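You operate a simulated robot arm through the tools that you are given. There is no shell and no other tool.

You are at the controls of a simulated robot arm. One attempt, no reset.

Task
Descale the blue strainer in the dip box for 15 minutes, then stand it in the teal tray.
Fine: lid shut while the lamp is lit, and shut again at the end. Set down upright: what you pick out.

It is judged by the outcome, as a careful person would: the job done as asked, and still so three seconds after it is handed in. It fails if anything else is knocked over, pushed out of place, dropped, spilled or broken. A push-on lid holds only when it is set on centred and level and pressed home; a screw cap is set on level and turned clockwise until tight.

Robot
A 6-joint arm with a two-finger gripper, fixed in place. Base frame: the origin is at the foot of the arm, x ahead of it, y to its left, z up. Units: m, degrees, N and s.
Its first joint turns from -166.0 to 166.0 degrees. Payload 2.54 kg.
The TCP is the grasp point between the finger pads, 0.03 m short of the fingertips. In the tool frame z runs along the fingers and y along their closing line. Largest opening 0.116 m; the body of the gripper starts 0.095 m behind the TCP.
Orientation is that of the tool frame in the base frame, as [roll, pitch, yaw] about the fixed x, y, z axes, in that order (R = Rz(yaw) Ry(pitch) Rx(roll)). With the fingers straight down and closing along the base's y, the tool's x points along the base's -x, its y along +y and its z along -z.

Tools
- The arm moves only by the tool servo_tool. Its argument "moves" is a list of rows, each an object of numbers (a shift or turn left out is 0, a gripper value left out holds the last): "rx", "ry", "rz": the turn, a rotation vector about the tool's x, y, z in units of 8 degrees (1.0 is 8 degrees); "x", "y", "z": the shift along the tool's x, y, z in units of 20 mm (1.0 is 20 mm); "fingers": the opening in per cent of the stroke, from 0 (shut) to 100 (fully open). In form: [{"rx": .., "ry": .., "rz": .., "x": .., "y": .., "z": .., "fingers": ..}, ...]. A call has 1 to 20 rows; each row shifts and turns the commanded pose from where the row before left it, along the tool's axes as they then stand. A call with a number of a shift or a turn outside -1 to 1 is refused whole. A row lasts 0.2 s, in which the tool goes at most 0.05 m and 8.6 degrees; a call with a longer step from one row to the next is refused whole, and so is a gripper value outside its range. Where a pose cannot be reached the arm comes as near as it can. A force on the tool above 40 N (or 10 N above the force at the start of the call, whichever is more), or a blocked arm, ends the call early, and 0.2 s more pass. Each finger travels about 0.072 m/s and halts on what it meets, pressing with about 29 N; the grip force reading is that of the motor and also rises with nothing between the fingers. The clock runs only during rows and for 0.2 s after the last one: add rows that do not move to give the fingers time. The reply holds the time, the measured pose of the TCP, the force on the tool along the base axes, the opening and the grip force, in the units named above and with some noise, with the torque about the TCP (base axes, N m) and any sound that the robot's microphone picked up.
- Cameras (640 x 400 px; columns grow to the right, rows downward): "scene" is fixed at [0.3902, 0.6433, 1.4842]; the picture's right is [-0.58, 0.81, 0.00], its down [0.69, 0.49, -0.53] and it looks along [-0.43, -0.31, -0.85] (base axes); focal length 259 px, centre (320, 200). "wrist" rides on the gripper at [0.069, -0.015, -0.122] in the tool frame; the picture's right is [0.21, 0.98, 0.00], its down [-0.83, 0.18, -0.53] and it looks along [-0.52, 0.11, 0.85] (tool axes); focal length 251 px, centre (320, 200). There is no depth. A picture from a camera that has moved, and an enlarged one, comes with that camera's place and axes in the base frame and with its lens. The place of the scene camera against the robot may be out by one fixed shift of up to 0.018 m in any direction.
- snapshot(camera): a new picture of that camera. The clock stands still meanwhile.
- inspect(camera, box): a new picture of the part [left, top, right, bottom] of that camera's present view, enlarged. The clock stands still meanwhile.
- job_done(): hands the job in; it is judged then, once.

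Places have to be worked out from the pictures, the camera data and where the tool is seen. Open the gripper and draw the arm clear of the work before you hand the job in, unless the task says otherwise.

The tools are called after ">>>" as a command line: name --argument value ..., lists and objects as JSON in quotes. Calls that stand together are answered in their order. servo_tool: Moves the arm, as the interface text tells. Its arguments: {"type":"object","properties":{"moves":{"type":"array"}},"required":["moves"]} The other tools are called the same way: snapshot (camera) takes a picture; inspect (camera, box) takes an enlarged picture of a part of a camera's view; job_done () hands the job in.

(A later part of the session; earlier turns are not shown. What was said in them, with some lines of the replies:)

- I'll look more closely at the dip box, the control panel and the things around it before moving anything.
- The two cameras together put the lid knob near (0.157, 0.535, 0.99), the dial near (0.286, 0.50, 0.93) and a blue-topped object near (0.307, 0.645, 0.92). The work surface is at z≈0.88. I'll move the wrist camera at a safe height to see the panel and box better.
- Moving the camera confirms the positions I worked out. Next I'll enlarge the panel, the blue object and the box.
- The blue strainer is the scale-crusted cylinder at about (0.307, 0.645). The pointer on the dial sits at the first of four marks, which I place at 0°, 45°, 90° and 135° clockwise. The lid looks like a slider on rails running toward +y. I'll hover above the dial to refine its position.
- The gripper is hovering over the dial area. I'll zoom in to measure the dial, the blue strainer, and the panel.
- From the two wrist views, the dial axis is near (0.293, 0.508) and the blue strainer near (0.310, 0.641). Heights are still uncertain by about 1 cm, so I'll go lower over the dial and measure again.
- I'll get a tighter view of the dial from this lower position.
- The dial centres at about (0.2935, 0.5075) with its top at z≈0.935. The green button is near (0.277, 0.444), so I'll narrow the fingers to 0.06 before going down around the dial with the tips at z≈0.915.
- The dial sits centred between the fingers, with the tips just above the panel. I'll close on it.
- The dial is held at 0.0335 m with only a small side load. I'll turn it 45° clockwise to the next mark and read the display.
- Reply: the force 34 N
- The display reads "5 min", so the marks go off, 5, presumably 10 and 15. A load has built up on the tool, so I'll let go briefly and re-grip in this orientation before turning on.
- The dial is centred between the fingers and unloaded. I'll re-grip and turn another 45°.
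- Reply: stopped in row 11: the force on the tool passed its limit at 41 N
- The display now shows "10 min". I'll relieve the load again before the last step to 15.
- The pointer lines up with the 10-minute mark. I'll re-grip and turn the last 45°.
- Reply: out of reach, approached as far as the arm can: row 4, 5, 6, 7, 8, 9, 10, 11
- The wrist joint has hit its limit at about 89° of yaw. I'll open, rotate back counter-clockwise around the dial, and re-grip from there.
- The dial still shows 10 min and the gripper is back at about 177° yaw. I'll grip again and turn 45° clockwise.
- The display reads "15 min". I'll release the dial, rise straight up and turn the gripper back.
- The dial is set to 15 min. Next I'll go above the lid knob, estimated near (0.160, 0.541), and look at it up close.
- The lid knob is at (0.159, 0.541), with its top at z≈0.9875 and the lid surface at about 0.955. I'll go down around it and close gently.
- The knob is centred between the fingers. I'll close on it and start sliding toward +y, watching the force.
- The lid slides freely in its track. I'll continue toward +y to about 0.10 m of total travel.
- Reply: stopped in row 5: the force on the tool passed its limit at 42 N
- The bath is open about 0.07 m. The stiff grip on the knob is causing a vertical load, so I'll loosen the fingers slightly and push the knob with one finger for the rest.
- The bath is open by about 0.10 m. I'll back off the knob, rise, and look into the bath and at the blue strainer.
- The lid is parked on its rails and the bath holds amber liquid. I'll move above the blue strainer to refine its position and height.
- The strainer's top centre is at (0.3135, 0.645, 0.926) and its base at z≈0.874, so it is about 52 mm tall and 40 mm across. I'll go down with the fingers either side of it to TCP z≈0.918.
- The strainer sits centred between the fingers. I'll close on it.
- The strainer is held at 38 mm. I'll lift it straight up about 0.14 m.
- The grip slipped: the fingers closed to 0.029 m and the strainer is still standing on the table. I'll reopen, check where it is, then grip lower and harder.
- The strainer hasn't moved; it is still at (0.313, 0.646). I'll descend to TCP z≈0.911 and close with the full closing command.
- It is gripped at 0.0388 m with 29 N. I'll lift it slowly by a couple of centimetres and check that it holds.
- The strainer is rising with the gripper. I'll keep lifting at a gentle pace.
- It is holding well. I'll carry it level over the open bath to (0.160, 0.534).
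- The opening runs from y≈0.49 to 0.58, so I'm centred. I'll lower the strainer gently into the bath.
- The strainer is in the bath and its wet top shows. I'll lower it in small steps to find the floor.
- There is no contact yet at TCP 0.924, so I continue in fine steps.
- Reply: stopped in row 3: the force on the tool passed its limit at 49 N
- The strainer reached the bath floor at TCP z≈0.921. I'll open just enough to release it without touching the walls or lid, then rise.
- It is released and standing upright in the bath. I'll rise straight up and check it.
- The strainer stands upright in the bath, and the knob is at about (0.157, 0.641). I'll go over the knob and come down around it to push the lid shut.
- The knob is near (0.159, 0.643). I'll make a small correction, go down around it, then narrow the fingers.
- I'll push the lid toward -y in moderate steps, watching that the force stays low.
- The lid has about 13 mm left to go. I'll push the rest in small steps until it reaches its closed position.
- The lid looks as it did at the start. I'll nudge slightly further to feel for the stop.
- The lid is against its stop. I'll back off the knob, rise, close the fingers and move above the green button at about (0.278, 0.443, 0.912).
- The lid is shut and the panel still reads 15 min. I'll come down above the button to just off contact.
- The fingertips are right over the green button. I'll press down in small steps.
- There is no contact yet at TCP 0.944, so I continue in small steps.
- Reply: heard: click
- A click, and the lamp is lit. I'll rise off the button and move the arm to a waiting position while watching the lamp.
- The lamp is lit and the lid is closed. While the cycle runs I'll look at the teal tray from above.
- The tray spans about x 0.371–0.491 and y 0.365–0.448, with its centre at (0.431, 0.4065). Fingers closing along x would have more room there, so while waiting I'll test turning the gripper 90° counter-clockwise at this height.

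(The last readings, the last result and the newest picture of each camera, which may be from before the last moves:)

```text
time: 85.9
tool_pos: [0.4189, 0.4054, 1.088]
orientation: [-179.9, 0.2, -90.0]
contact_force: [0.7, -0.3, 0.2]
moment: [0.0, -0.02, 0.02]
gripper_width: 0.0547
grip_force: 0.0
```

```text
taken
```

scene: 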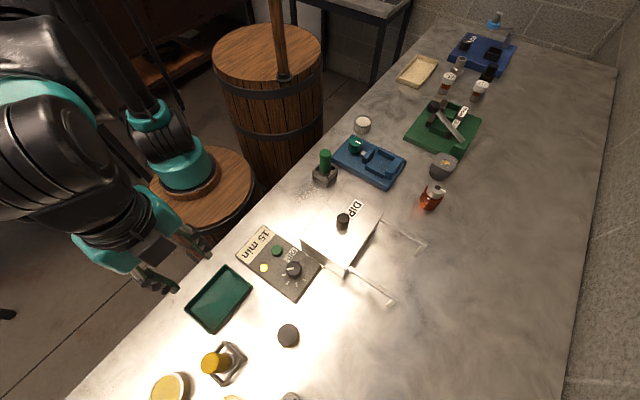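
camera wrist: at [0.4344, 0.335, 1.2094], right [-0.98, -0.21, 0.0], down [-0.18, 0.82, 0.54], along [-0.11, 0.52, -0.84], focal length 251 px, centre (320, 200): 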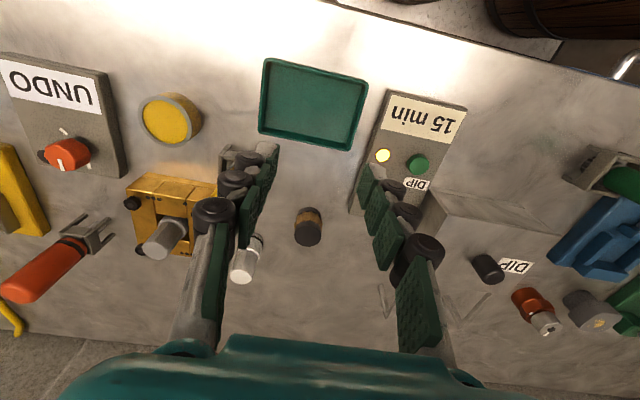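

A yaw of -90° is reachable, and this view confirms the tray centre near (0.430, 0.406). The lamp is still lit, so I wait.

>>> servo_tool --moves '[{}, {}, {}, {}, {}, {}, {}, {}, {}, {}, {}, {}, {}, {}, {}]'

>>> inspect --camera "scene" --box '[220, 180, 440, 318]'

```text
time: 89.1
tool_pos: [0.4182, 0.4042, 1.0873]
orientation: [180.0, 0.3, -90.1]
contact_force: [-0.5, 0.2, 0.4]
moment: [0.0, -0.01, 0.01]
gripper_width: 0.0549
grip_force: 0.0
```

```text
2.90 times, centred on (330, 249) of scene
camera zoom: at [0.3902, 0.6433, 1.4842], right [-0.58, 0.81, 0.0], down [0.69, 0.49, -0.53], along [-0.43, -0.31, -0.85], focal length 750 px, centre (291, 58)
```

zoom: 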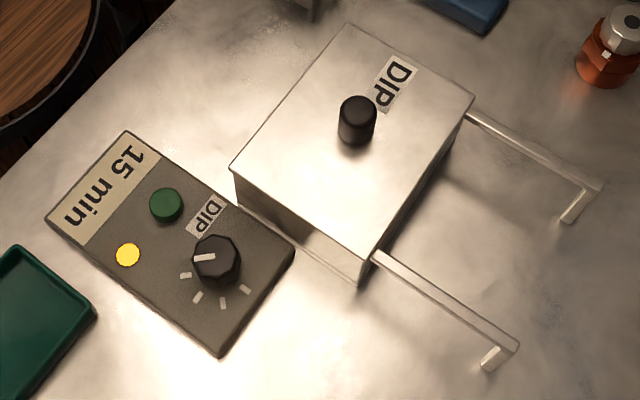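

The lamp is still on. I'll use the time to rotate back and return above the lid knob, ready to open it once the lamp goes out.

>>> servo_tool --moves '[{"rz": 1}, {"rz": 1}, {"rz": 1}, {"rz": 1}, {"rz": 1}, {"rz": 1}, {"rz": 1}, {"rz": 1}, {"rz": 1}, {"rz": 1}, {"rz": 1}, {"rz": 0.25}, {}]'

>>> inspect --camera "scene" --box '[220, 180, 440, 318]'

```text
time: 91.9
tool_pos: [0.4187, 0.4055, 1.0882]
orientation: [179.8, 0.0, 179.7]
contact_force: [0.8, -0.1, -0.6]
moment: [0.04, 0.04, 0.03]
gripper_width: 0.0546
grip_force: 0.1
```

```text
2.90 times, centred on (330, 249) of scene
camera zoom: at [0.3902, 0.6433, 1.4842], right [-0.58, 0.81, 0.0], down [0.69, 0.49, -0.53], along [-0.43, -0.31, -0.85], focal length 750 px, centre (291, 58)
```

zoom: 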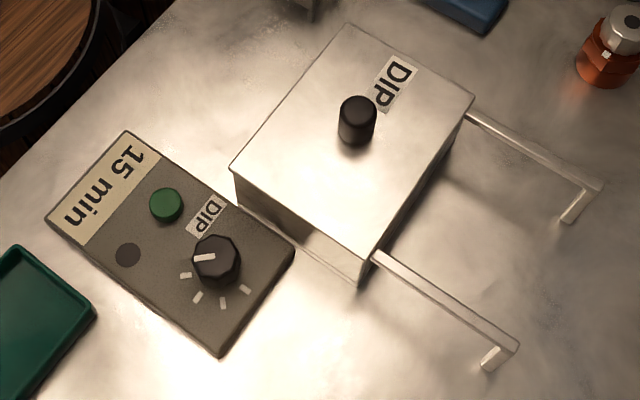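

The lamp has gone out, so the cycle is done. I'll go above the lid knob at (0.159, 0.541).

>>> servo_tool --moves '[{"x": 0.93, "y": 0.48}, {"x": 0.93, "y": 0.48}, {"x": 0.93, "y": 0.48}, {"x": 0.93, "y": 0.48}, {"x": 0.93, "y": 0.48}, {"x": 0.93, "y": 0.48}, {"x": 0.93, "y": 0.48}, {"x": 0.93, "y": 0.48}, {"x": 0.93, "y": 0.48}, {"x": 0.93, "y": 0.48}, {"x": 0.93, "y": 0.48}, {"x": 0.93, "y": 0.48}, {"x": 0.93, "y": 0.49}, {"x": 0.88, "y": 0.5}, {}]'

>>> snapshot --camera "wrist"

```text
time: 95.1
tool_pos: [0.1595, 0.5399, 1.0892]
orientation: [179.9, 0.0, 179.9]
contact_force: [-0.1, 0.2, 0.1]
moment: [-0.01, -0.03, 0.01]
gripper_width: 0.0547
grip_force: 0.1
```

```text
taken
camera wrist: at [0.0909, 0.5244, 1.2103], right [-0.21, 0.98, 0.0], down [0.83, 0.18, 0.53], along [0.52, 0.12, -0.85], focal length 251 px, centre (320, 200)
```

wrist: 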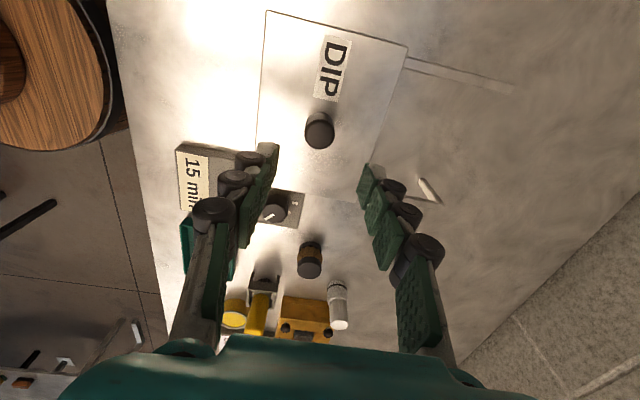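

The knob is centred below. I'll descend, narrow the fingers, and push the lid open toward +y.

>>> servo_tool --moves '[{"z": 0.9}, {"z": 0.9}, {"z": 0.9}, {"z": 0.9}, {"z": 0.7}, {"z": 0.42}, {"fingers": 31}, {"fingers": 31}, {}]'

>>> inspect --camera "scene" --box '[220, 180, 440, 318]'

```text
time: 97.1
tool_pos: [0.1612, 0.5393, 0.9936]
orientation: [179.9, 0.1, 179.8]
contact_force: [-0.8, -0.5, 0.3]
moment: [-0.01, 0.01, -0.04]
gripper_width: 0.0357
grip_force: 0.0
```

```text
2.90 times, centred on (330, 249) of scene
camera zoom: at [0.3902, 0.6433, 1.4842], right [-0.58, 0.81, 0.0], down [0.69, 0.49, -0.53], along [-0.43, -0.31, -0.85], focal length 750 px, centre (291, 58)
```

zoom: 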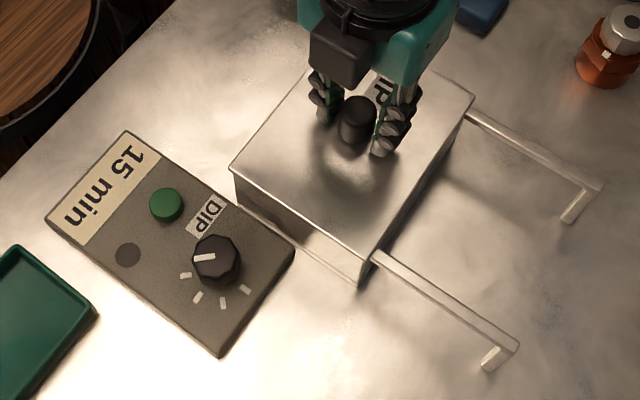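

The lamp stays off and the fingers straddle the knob. I'll push the lid open.

>>> servo_tool --moves '[{"y": 0.3}, {"y": 0.4}, {"y": 0.4}, {"y": 0.4}, {"y": 0.4}, {"y": 0.4}, {"y": 0.4}, {"y": 0.4}, {"y": 0.4}, {"y": 0.4}, {"y": 0.4}, {"y": 0.4}, {"y": 0.4}, {"y": 0.3}, {}]'

>>> inspect --camera "scene" --box '[270, 150, 450, 310]'

```text
time: 100.3
tool_pos: [0.1593, 0.6485, 0.994]
orientation: [179.8, 0.1, 180.0]
contact_force: [-0.1, -0.9, 0.4]
moment: [0.02, -0.01, 0.0]
gripper_width: 0.036
grip_force: 0.3
```

```text
2.50 times, centred on (360, 230) of scene
camera zoom: at [0.3902, 0.6433, 1.4842], right [-0.58, 0.81, 0.0], down [0.69, 0.49, -0.53], along [-0.43, -0.31, -0.85], focal length 647 px, centre (220, 125)
```

zoom: 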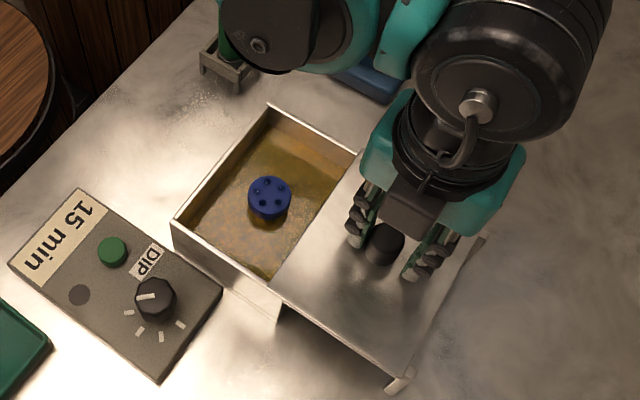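

The bath is open and the strainer is still upright inside. I'll back off, rise, move above it and turn the gripper to -90° yaw.

>>> servo_tool --moves '[{"y": -0.2}, {"z": -0.6}, {"z": -1}, {"z": -1}, {"z": -1}, {"z": -1}, {"z": -0.8, "fingers": 52}, {"y": -0.9}, {"y": -0.9}, {"y": -0.9}, {"y": -0.9}, {"y": -0.9}, {"y": -0.9}, {}]'

>>> servo_tool --moves '[{"rz": -1}, {"rz": -1}, {"rz": -1}, {"rz": -1}, {"rz": -1}, {"rz": -1}, {"rz": -1}, {"rz": -1}, {"rz": -1}, {"rz": -1}, {"rz": -1}, {"rz": -0.25}, {}]'

>>> snapshot --camera "wrist"

>>> inspect --camera "scene" --box '[270, 150, 450, 310]'

```text
time: 103.3
tool_pos: [0.1602, 0.5362, 1.1008]
orientation: [179.7, 0.0, 179.9]
contact_force: [-0.3, -0.2, 0.2]
moment: [0.01, 0.06, -0.01]
gripper_width: 0.0603
grip_force: 0.1
```

```text
time: 106.1
tool_pos: [0.1595, 0.5359, 1.1018]
orientation: [180.0, 0.2, -90.1]
contact_force: [0.4, -0.2, 0.5]
moment: [0.0, 0.0, 0.04]
gripper_width: 0.0603
grip_force: 0.1
```

```text
taken
camera wrist: at [0.1752, 0.4664, 1.2233], right [-0.98, -0.21, 0.0], down [-0.18, 0.82, 0.54], along [-0.11, 0.52, -0.84], focal length 251 px, centre (320, 200)
```

wrist: 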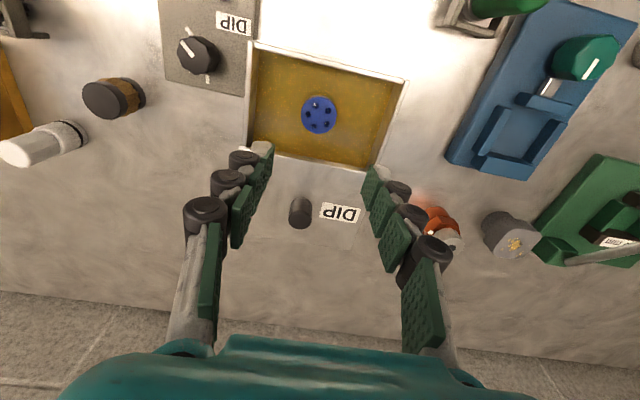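

```text
2.50 times, centred on (360, 230) of scene
camera zoom: at [0.3902, 0.6433, 1.4842], right [-0.58, 0.81, 0.0], down [0.69, 0.49, -0.53], along [-0.43, -0.31, -0.85], focal length 647 px, centre (220, 125)
```

zoom: 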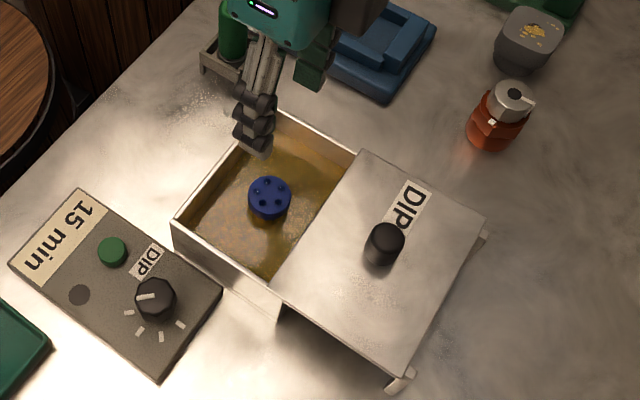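

I'll zoom in to fine-tune the alignment with the strainer.

>>> inspect --camera "wrist" --box '[260, 70, 388, 150]'

```text
5.00 times, centred on (324, 110) of wrist
camera zoom: at [0.1752, 0.4664, 1.2233], right [-0.98, -0.21, 0.0], down [-0.18, 0.82, 0.54], along [-0.11, 0.52, -0.84], focal length 1257 px, centre (300, 650)
```

zoom: 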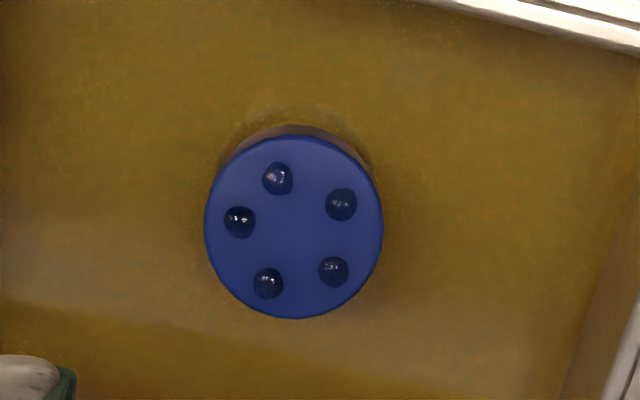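

The strainer is within about 2 mm of the tool axis. I'll correct that slightly and descend to the release height, TCP z≈0.922.

>>> servo_tool --moves '[{"x": 0.06, "y": -0.07, "z": 0.8}, {"z": 0.9}, {"z": 0.9}, {"z": 0.9}, {"z": 0.9}, {"z": 0.9}, {"z": 0.8}, {"z": 0.8}, {"z": 0.7}, {"z": 0.6}, {"z": 0.5}, {"z": 0.25}, {}]'

>>> snapshot --camera "wrist"

```text
time: 108.9
tool_pos: [0.1619, 0.5358, 0.9224]
orientation: [-180.0, 0.2, -90.1]
contact_force: [0.1, 0.2, -0.1]
moment: [0.01, -0.02, -0.02]
gripper_width: 0.06
grip_force: 0.1
```

```text
taken
camera wrist: at [0.1767, 0.4656, 1.0442], right [-0.98, -0.21, 0.0], down [-0.18, 0.82, 0.54], along [-0.11, 0.52, -0.84], focal length 251 px, centre (320, 200)
```

wrist: 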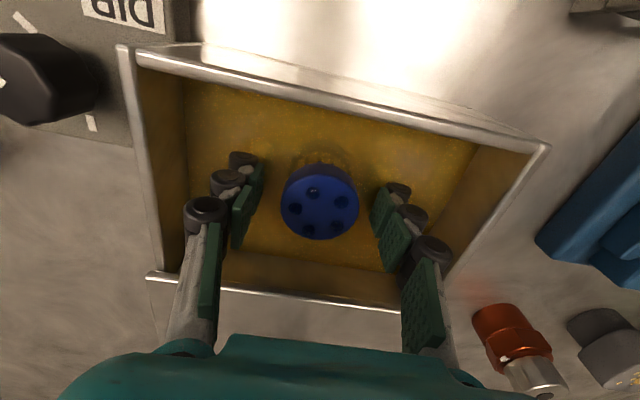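

The strainer is centred between the fingers. I'll close on it fully and lift it slowly a little.

>>> servo_tool --moves '[{"fingers": 40}, {"fingers": 30}, {"fingers": 15}, {"fingers": 0}, {"fingers": 0}, {"fingers": 0}, {"z": -0.1}, {"z": -0.2}, {"z": -0.2}, {"z": -0.2}, {"z": -0.2}, {}]'

>>> snapshot --camera "wrist"

```text
time: 111.5
tool_pos: [0.1622, 0.5356, 0.9405]
orientation: [179.9, 0.3, -90.2]
contact_force: [0.8, -0.3, -1.8]
moment: [0.0, 0.0, -0.02]
gripper_width: 0.0387
grip_force: 28.9
```

```text
taken
camera wrist: at [0.1767, 0.4656, 1.0625], right [-0.98, -0.21, 0.0], down [-0.18, 0.82, 0.54], along [-0.11, 0.52, -0.84], focal length 251 px, centre (320, 200)
```

wrist: 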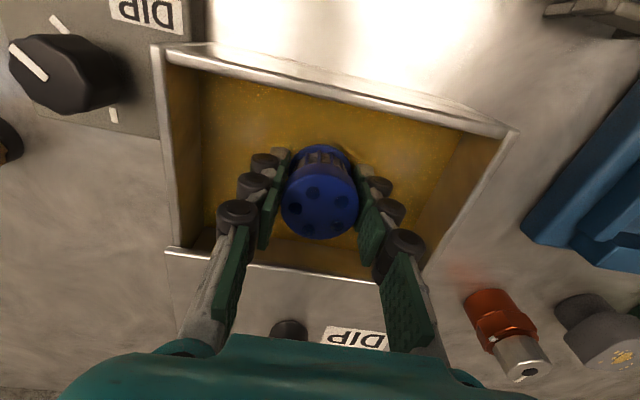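

The scale is gone and the strainer is held. I'll lift slowly, straight up out of the bath.

>>> servo_tool --moves '[{"z": -0.3}, {"z": -0.4}, {"z": -0.4}, {"z": -0.4}, {"z": -0.4}, {"z": -0.4}, {"z": -0.4}, {"z": -0.4}, {"z": -0.4}, {"z": -0.4}, {"z": -0.4}, {"z": -0.4}, {"z": -0.4}, {"z": -0.4}, {"z": -0.4}, {"z": -0.4}, {"z": -0.4}, {"z": -0.2}, {}]'

>>> snapshot --camera "wrist"

>>> inspect --camera "scene" --box '[270, 150, 450, 310]'

```text
time: 115.5
tool_pos: [0.1623, 0.535, 1.0791]
orientation: [179.9, 0.2, -90.1]
contact_force: [-0.5, -0.8, -1.0]
moment: [0.0, 0.02, 0.04]
gripper_width: 0.0384
grip_force: 29.1
```

```text
taken
camera wrist: at [0.1767, 0.4655, 1.2007], right [-0.98, -0.21, 0.0], down [-0.18, 0.82, 0.54], along [-0.11, 0.52, -0.84], focal length 251 px, centre (320, 200)
```

wrist: 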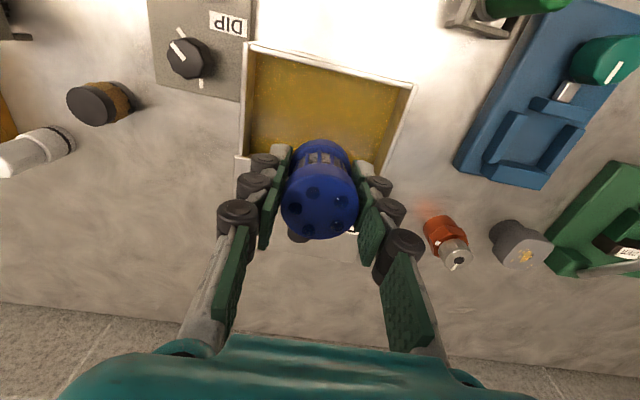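

```text
2.50 times, centred on (360, 230) of scene
camera zoom: at [0.3902, 0.6433, 1.4842], right [-0.58, 0.81, 0.0], down [0.69, 0.49, -0.53], along [-0.43, -0.31, -0.85], focal length 647 px, centre (220, 125)
```

zoom: 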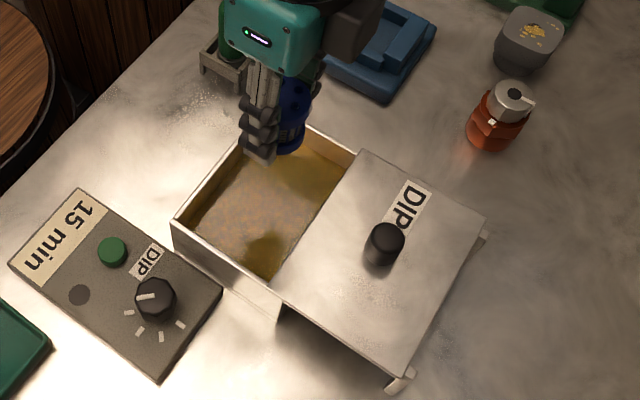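

The descaled strainer is out of the bath and held firmly. I'll carry it level toward the teal tray at (0.430, 0.406).

>>> servo_tool --moves '[{"x": 0.15, "y": -0.3}, {"x": 0.29, "y": -0.6}, {"x": 0.29, "y": -0.6}, {"x": 0.29, "y": -0.6}, {"x": 0.29, "y": -0.6}, {"x": 0.29, "y": -0.6}, {"x": 0.29, "y": -0.6}, {"x": 0.29, "y": -0.6}, {"x": 0.29, "y": -0.6}, {"x": 0.29, "y": -0.6}, {"x": 0.29, "y": -0.6}, {"x": 0.29, "y": -0.6}, {"x": 0.29, "y": -0.6}, {"x": 0.29, "y": -0.6}, {"x": 0.29, "y": -0.6}, {"x": 0.29, "y": -0.6}, {"x": 0.29, "y": -0.6}, {"x": 0.29, "y": -0.6}, {"x": 0.29, "y": -0.6}, {}]'

>>> servo_tool --moves '[{"x": 0.29, "y": -0.6}, {"x": 0.29, "y": -0.6}, {"x": 0.29, "y": -0.6}, {"x": 0.21, "y": -0.5}, {}]'

>>> snapshot --camera "wrist"

>>> snapshot --camera "scene"

```text
time: 119.7
tool_pos: [0.3825, 0.4254, 1.0784]
orientation: [-180.0, 0.2, -90.1]
contact_force: [-0.1, 0.5, -0.8]
moment: [0.01, -0.02, 0.0]
gripper_width: 0.0386
grip_force: 28.8
```

```text
time: 120.9
tool_pos: [0.43, 0.4051, 1.0778]
orientation: [179.9, 0.2, -90.1]
contact_force: [-0.3, -0.8, -1.1]
moment: [0.01, -0.01, 0.03]
gripper_width: 0.0387
grip_force: 29.1
```

```text
taken
camera wrist: at [0.4447, 0.3357, 1.1998], right [-0.98, -0.21, 0.0], down [-0.18, 0.82, 0.54], along [-0.11, 0.52, -0.84], focal length 251 px, centre (320, 200)
```

wrist: 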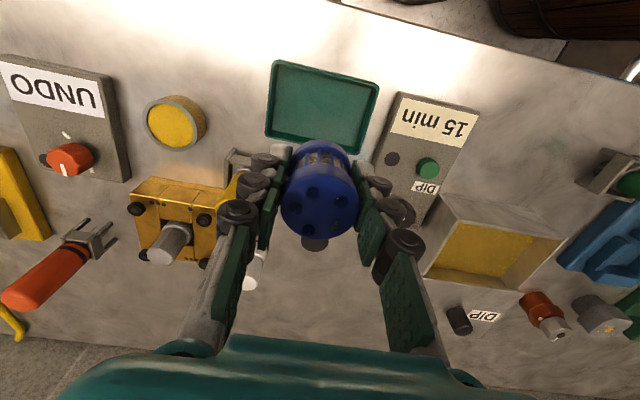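

```text
taken
```

scene: 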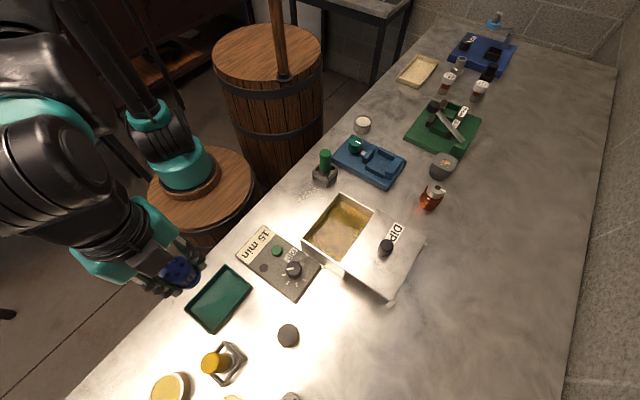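

The strainer hangs over the tray within a few millimetres of centre. I'll correct slightly and lower it gently.

>>> servo_tool --moves '[{"y": 0.15, "z": 0.3}, {"z": 0.45}, {"z": 0.45}, {"z": 0.45}, {"z": 0.45}, {"z": 0.45}, {"z": 0.45}, {"z": 0.45}, {"z": 0.45}, {"z": 0.45}, {"z": 0.45}, {"z": 0.45}, {"z": 0.45}, {"z": 0.45}, {"z": 0.45}, {"z": 0.45}, {"z": 0.3}, {"z": 0.2}, {}]'

>>> snapshot --camera "wrist"

>>> inspect --camera "scene" --box '[140, 230, 300, 350]'

```text
time: 124.9
tool_pos: [0.4269, 0.4043, 0.9284]
orientation: [180.0, 0.2, -90.1]
contact_force: [1.1, -0.3, -1.2]
moment: [-0.01, -0.02, -0.05]
gripper_width: 0.0384
grip_force: 29.3
```

```text
taken
camera wrist: at [0.4414, 0.3359, 1.0489], right [-0.98, -0.21, 0.0], down [-0.18, 0.82, 0.54], along [-0.11, 0.52, -0.84], focal length 251 px, centre (320, 200)
```

wrist: 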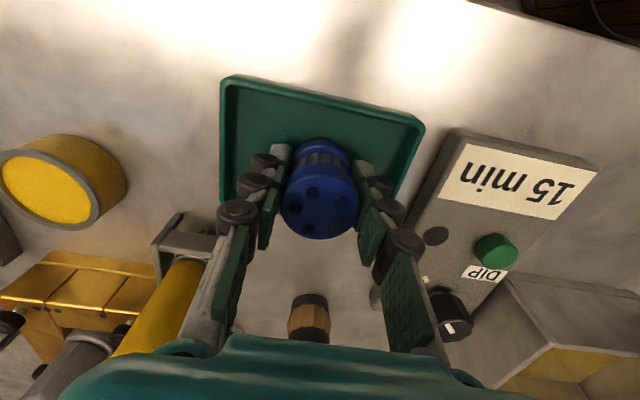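

```text
3.33 times, centred on (220, 290) of scene
camera zoom: at [0.3902, 0.6433, 1.4842], right [-0.58, 0.81, 0.0], down [0.69, 0.49, -0.53], along [-0.43, -0.31, -0.85], focal length 863 px, centre (653, -100)
```

zoom: 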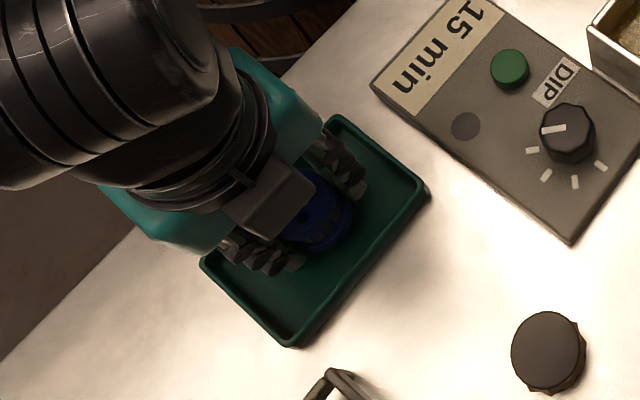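

The strainer is over the middle of the tray with room on all sides. I'll lower the last centimetre in fine steps.

>>> servo_tool --moves '[{"z": 0.1}, {"z": 0.1}, {"z": 0.1}, {"z": 0.1}, {}]'

>>> servo_tool --moves '[{"z": 0.06}, {"z": 0.06}, {}]'

```text
time: 126.1
tool_pos: [0.4266, 0.406, 0.9186]
orientation: [180.0, 0.1, -90.2]
contact_force: [0.2, -0.4, -0.7]
moment: [0.02, 0.05, 0.0]
gripper_width: 0.0382
grip_force: 29.3
```

```text
time: 126.9
tool_pos: [0.4264, 0.4057, 0.9157]
orientation: [180.0, 0.3, -90.1]
contact_force: [-0.5, -0.5, -1.6]
moment: [0.0, -0.01, 0.0]
gripper_width: 0.0386
grip_force: 29.4
```

There is no contact yet at 0.916, so I keep going in 1 mm steps.

>>> servo_tool --moves '[{"z": 0.05}, {"z": 0.05}, {}]'

```text
time: 127.7
tool_pos: [0.4261, 0.4064, 0.9154]
orientation: [-180.0, 0.2, -90.1]
contact_force: [-0.4, 0.2, -1.6]
moment: [-0.01, 0.02, -0.01]
gripper_width: 0.0384
grip_force: 29.0
```

>>> servo_tool --moves '[{"z": 0.05}, {"z": 0.05}, {}]'

```text
time: 128.5
tool_pos: [0.4254, 0.4054, 0.9139]
orientation: [-179.9, 0.2, -90.1]
contact_force: [3.4, 2.5, 33.9]
moment: [-0.02, -0.01, -0.06]
gripper_width: 0.0388
grip_force: 29.1
```

Contact: the strainer is on the tray floor. I'll ease off a fraction of a millimetre and open the fingers.

>>> servo_tool --moves '[{"z": -0.04}, {}]'

>>> servo_tool --moves '[{"fingers": 40}, {"fingers": 48}, {"fingers": 48}, {}]'

>>> snapshot --camera "wrist"

>>> inspect --camera "scene" --box '[140, 230, 300, 350]'

```text
time: 129.1
tool_pos: [0.4264, 0.405, 0.913]
orientation: [180.0, 0.3, -90.0]
contact_force: [5.2, 4.6, 18.3]
moment: [0.1, -0.11, -0.05]
gripper_width: 0.0384
grip_force: 28.8
```

```text
time: 130.1
tool_pos: [0.4259, 0.406, 0.9133]
orientation: [-180.0, 0.2, -90.1]
contact_force: [0.5, 0.3, -0.5]
moment: [0.01, -0.01, 0.03]
gripper_width: 0.0555
grip_force: 0.1
```

```text
taken
camera wrist: at [0.4413, 0.336, 1.0352], right [-0.98, -0.21, 0.0], down [-0.18, 0.82, 0.54], along [-0.11, 0.52, -0.84], focal length 251 px, centre (320, 200)
```

wrist: 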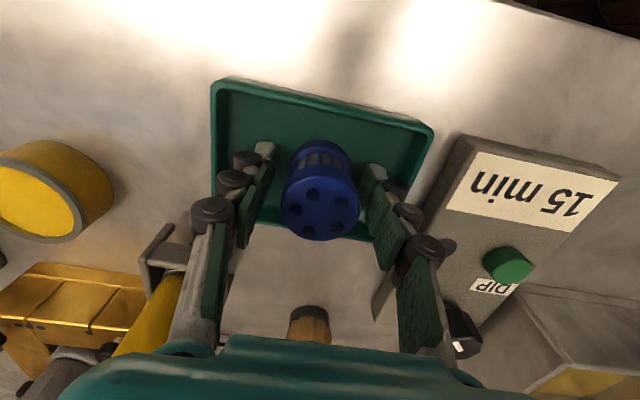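

```text
3.33 times, centred on (220, 290) of scene
camera zoom: at [0.3902, 0.6433, 1.4842], right [-0.58, 0.81, 0.0], down [0.69, 0.49, -0.53], along [-0.43, -0.31, -0.85], focal length 863 px, centre (653, -100)
```

zoom: 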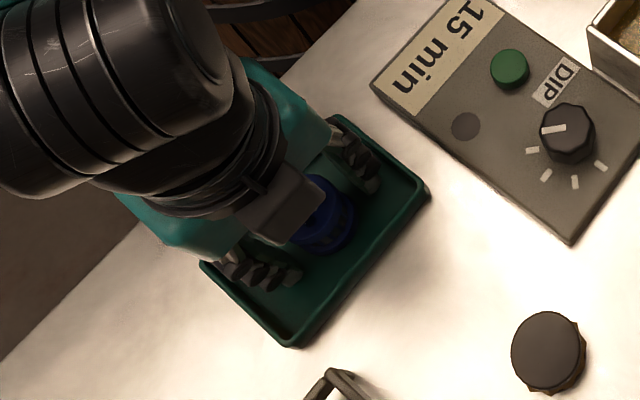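

The strainer stands upright in the tray and the fingers are free of it. I'll rise straight up and check.

>>> servo_tool --moves '[{"z": -0.3}, {"z": -0.5}, {"z": -0.7}, {"z": -0.9}, {"z": -1}, {"z": -1}, {"z": -1}, {"z": -1}, {"z": -1}, {"z": -1}, {"z": -1}, {}]'

>>> snapshot --camera "wrist"

>>> inspect --camera "wrist" --box '[240, 40, 400, 160]'

>>> snapshot --camera "scene"

```text
time: 132.7
tool_pos: [0.4266, 0.4059, 1.1016]
orientation: [180.0, 0.2, -90.1]
contact_force: [0.1, -0.1, 0.6]
moment: [0.01, -0.01, 0.02]
gripper_width: 0.0557
grip_force: 0.0
```

```text
taken
camera wrist: at [0.442, 0.3363, 1.2233], right [-0.98, -0.21, 0.0], down [-0.18, 0.82, 0.54], along [-0.11, 0.52, -0.84], focal length 251 px, centre (320, 200)
```

wrist: 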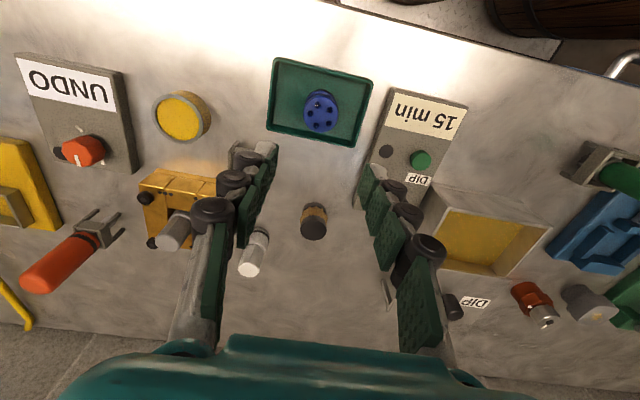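

```text
3.33 times, centred on (320, 100) of wrist
camera zoom: at [0.442, 0.3363, 1.2233], right [-0.98, -0.21, 0.0], down [-0.18, 0.82, 0.54], along [-0.11, 0.52, -0.84], focal length 838 px, centre (320, 533)
```

zoom: 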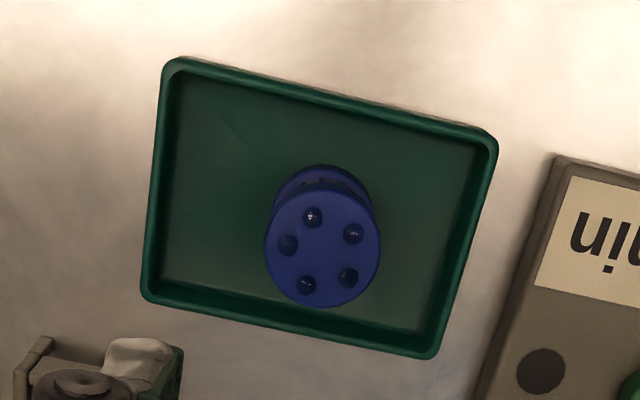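

```text
taken
```

scene: 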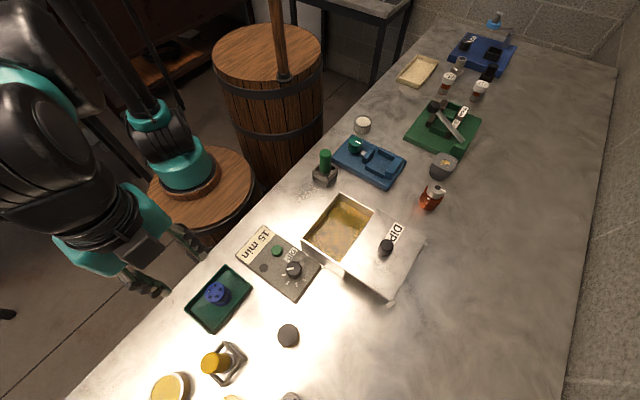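

The strainer stands upright in the teal tray. Now I'll rotate back and return to the knob to shut the lid.

>>> servo_tool --moves '[{"rz": 1}, {"rz": 1}, {"rz": 1}, {"rz": 1}, {"rz": 1}, {"rz": 1}, {"rz": 1}, {"rz": 1}, {"rz": 1}, {"rz": 1}, {"rz": 1}, {"rz": 0.25}, {}]'

>>> servo_tool --moves '[{"x": 0.89, "y": 0.79}, {"x": 0.89, "y": 0.79}, {"x": 0.89, "y": 0.79}, {"x": 0.89, "y": 0.79}, {"x": 0.89, "y": 0.79}, {"x": 0.89, "y": 0.79}, {"x": 0.89, "y": 0.79}, {"x": 0.89, "y": 0.79}, {"x": 0.89, "y": 0.79}, {"x": 0.89, "y": 0.79}, {"x": 0.89, "y": 0.79}, {"x": 0.89, "y": 0.79}, {"x": 0.89, "y": 0.79}, {"x": 0.89, "y": 0.79}, {"x": 0.89, "y": 0.79}, {}]'

>>> snapshot --camera "wrist"

```text
time: 135.5
tool_pos: [0.4262, 0.4058, 1.1023]
orientation: [179.8, 0.0, 179.8]
contact_force: [0.1, 0.2, 0.9]
moment: [-0.03, -0.03, 0.01]
gripper_width: 0.0555
grip_force: 0.0
```

```text
time: 138.9
tool_pos: [0.1591, 0.6438, 1.1005]
orientation: [179.8, 0.0, 180.0]
contact_force: [0.3, 0.6, -0.7]
moment: [0.02, 0.02, 0.0]
gripper_width: 0.0559
grip_force: 0.0
```

```text
taken
camera wrist: at [0.0903, 0.6282, 1.2227], right [-0.21, 0.98, 0.0], down [0.83, 0.18, 0.53], along [0.52, 0.12, -0.85], focal length 251 px, centre (320, 200)
```

wrist: 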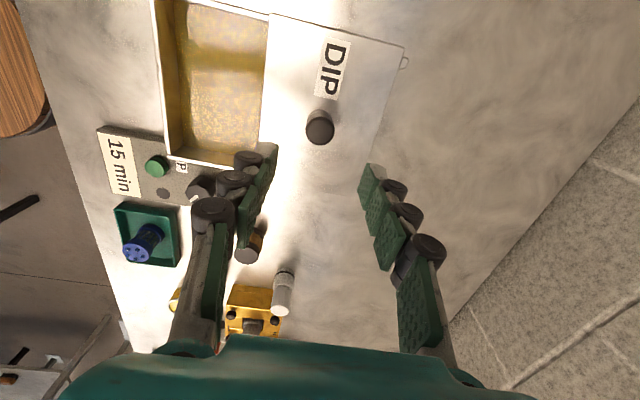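

The knob is directly below the gripper. I'll descend around it and narrow the fingers.

>>> servo_tool --moves '[{"z": 0.9}, {"z": 0.9}, {"z": 0.9}, {"z": 0.9}, {"z": 0.8}, {"z": 0.6}, {"z": 0.3}, {"fingers": 31}, {"fingers": 31}, {}]'

>>> inspect --camera "scene" --box '[270, 150, 450, 310]'

```text
time: 141.1
tool_pos: [0.1597, 0.6428, 0.9958]
orientation: [179.8, 0.1, 179.8]
contact_force: [0.3, -0.2, -1.4]
moment: [0.02, -0.02, 0.02]
gripper_width: 0.036
grip_force: 0.1
```

```text
2.50 times, centred on (360, 230) of scene
camera zoom: at [0.3902, 0.6433, 1.4842], right [-0.58, 0.81, 0.0], down [0.69, 0.49, -0.53], along [-0.43, -0.31, -0.85], focal length 647 px, centre (220, 125)
```

zoom: 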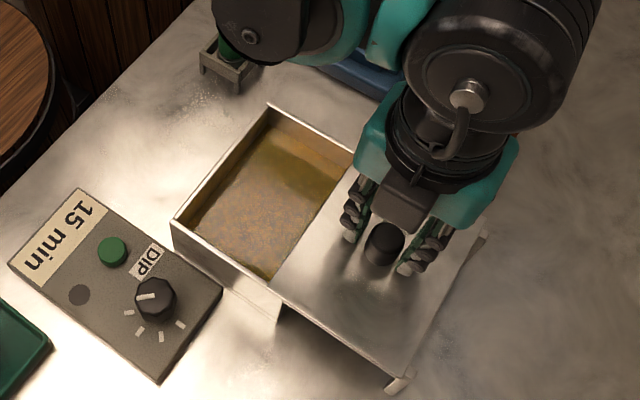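

The fingers straddle the knob. I'll push the lid back toward -y to close it.

>>> servo_tool --moves '[{"y": -0.3}, {"y": -0.4}, {"y": -0.4}, {"y": -0.4}, {"y": -0.4}, {"y": -0.4}, {"y": -0.4}, {"y": -0.4}, {"y": -0.4}, {"y": -0.4}, {"y": -0.4}, {"y": -0.4}, {"y": -0.3}, {"y": -0.2}, {"y": -0.1}, {}]'

>>> servo_tool --moves '[{"y": -0.08}, {"y": -0.06}, {}]'

>>> inspect --camera "scene" --box '[270, 150, 450, 310]'

```text
time: 144.5
tool_pos: [0.1583, 0.5378, 0.9973]
orientation: [179.8, 0.1, 179.8]
contact_force: [-0.3, -0.2, -0.4]
moment: [-0.02, 0.01, -0.02]
gripper_width: 0.0365
grip_force: 0.2
```

```text
time: 145.3
tool_pos: [0.1594, 0.5362, 0.9954]
orientation: [179.8, 0.0, 179.8]
contact_force: [-0.5, 4.2, 2.0]
moment: [0.13, -0.01, 0.07]
gripper_width: 0.0388
grip_force: 2.7
```

```text
2.50 times, centred on (360, 230) of scene
camera zoom: at [0.3902, 0.6433, 1.4842], right [-0.58, 0.81, 0.0], down [0.69, 0.49, -0.53], along [-0.43, -0.31, -0.85], focal length 647 px, centre (220, 125)
```

zoom: 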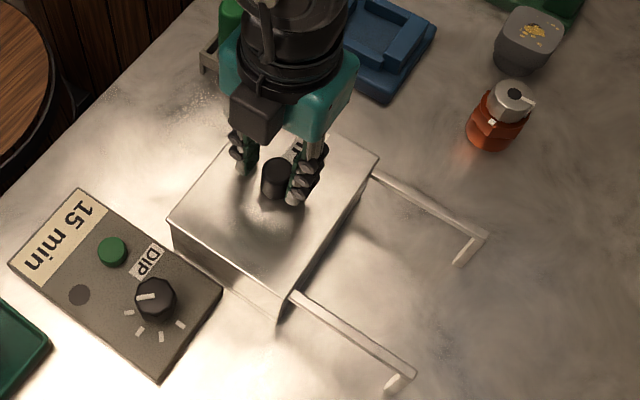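

The lid is shut against its stop again. I'll back off the knob, rise, open the gripper and draw the arm clear.

>>> servo_tool --moves '[{"y": 0.2}, {"z": -0.6}, {"z": -1}, {"z": -1}, {"z": -1}, {"z": -1}, {"z": -1}, {"z": -1}, {"z": -1}, {"z": -1, "fingers": 100}, {"y": -1}, {"y": -1}, {"y": -1}, {"y": -1}, {"y": -1}, {"y": -1}, {"y": -1}, {"y": -1}, {"y": -1}, {}]'

>>> snapshot --camera "scene"

>>> snapshot --camera "wrist"

>>> inspect --camera "scene" --box '[160, 180, 440, 355]'

```text
time: 149.5
tool_pos: [0.1589, 0.3572, 1.1678]
orientation: [179.8, -0.1, 179.8]
contact_force: [0.2, -0.2, -0.4]
moment: [-0.01, -0.02, 0.01]
gripper_width: 0.1159
grip_force: 0.0
```

```text
taken
```

scene: 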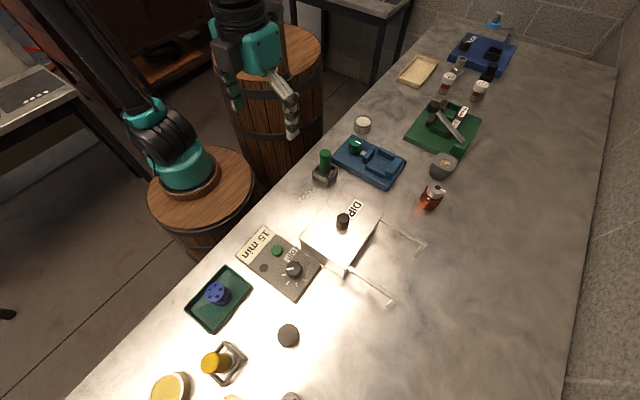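

```text
taken
camera wrist: at [0.0904, 0.3418, 1.2899], right [-0.21, 0.98, 0.0], down [0.83, 0.18, 0.53], along [0.52, 0.12, -0.85], focal length 251 px, centre (320, 200)
```

wrist: 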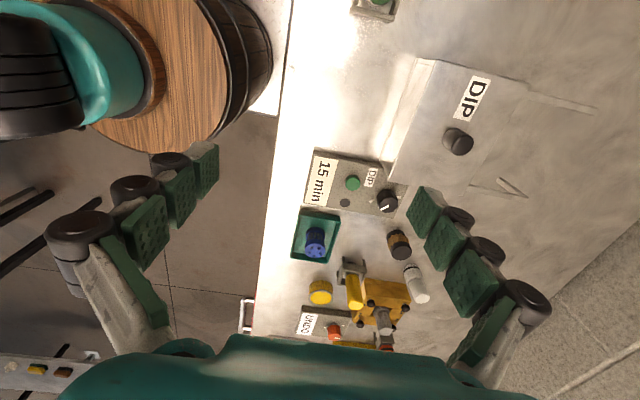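

```text
2.29 times, centred on (300, 268) of scene
camera zoom: at [0.3902, 0.6433, 1.4842], right [-0.58, 0.81, 0.0], down [0.69, 0.49, -0.53], along [-0.43, -0.31, -0.85], focal length 592 px, centre (366, 46)
```

zoom: 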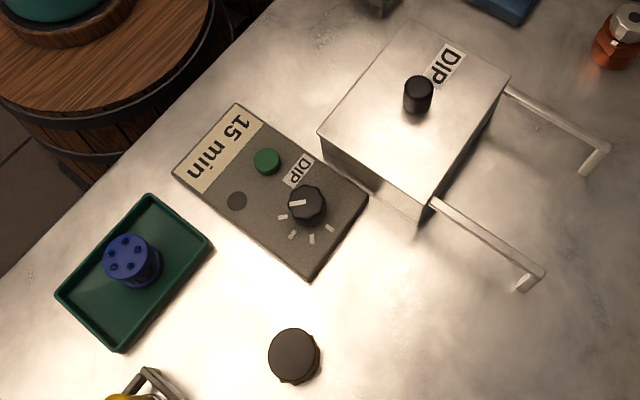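

The lid, lamp, strainer and the other objects all look right. I'll do one last comparison of the lid position with the starting view.

>>> inspect --camera "scene" --box '[220, 180, 440, 318]'

```text
2.90 times, centred on (330, 249) of scene
camera zoom: at [0.3902, 0.6433, 1.4842], right [-0.58, 0.81, 0.0], down [0.69, 0.49, -0.53], along [-0.43, -0.31, -0.85], focal length 750 px, centre (291, 58)
```

zoom: 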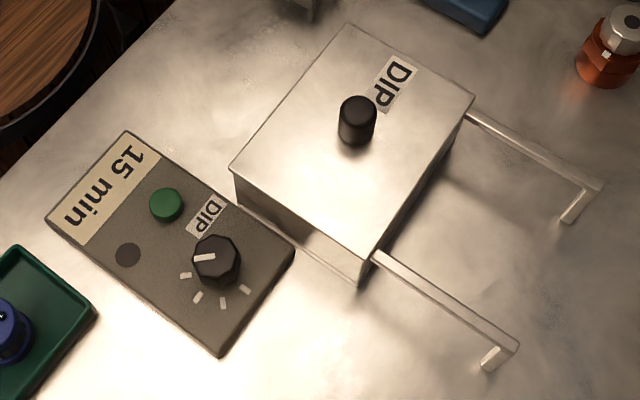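

The lid matches its starting closed position and the lamp is off. The clean blue strainer stands upright in the teal tray, and the arm is clear with the gripper open. I'm handing the job in.

>>> job_done

```text
The job is handed in.
```

The blue strainer has been descaled for the 15-minute setting and is standing upright in the teal tray. I've handed the job in, but no result came back with it.

- **Cycle:** I set the dial to 15 min and pressed the green button once. The lid was shut the whole time the lamp was lit. The lamp went out about 12 seconds later on the simulation clock. The scale was gone when I lifted the strainer out.
- **Lid:** It is closed again against its stop, and the view of it matches the starting picture.
- **Slip:** My first grip on the strainer slipped as I lifted. The strainer stayed standing in place, and I picked it up again with a lower grip.
- **Rest of the bench:** I saw nothing else knocked, moved or spilled in the final pictures. The dial is still set to 15 min, because you didn't ask for it to be turned back.
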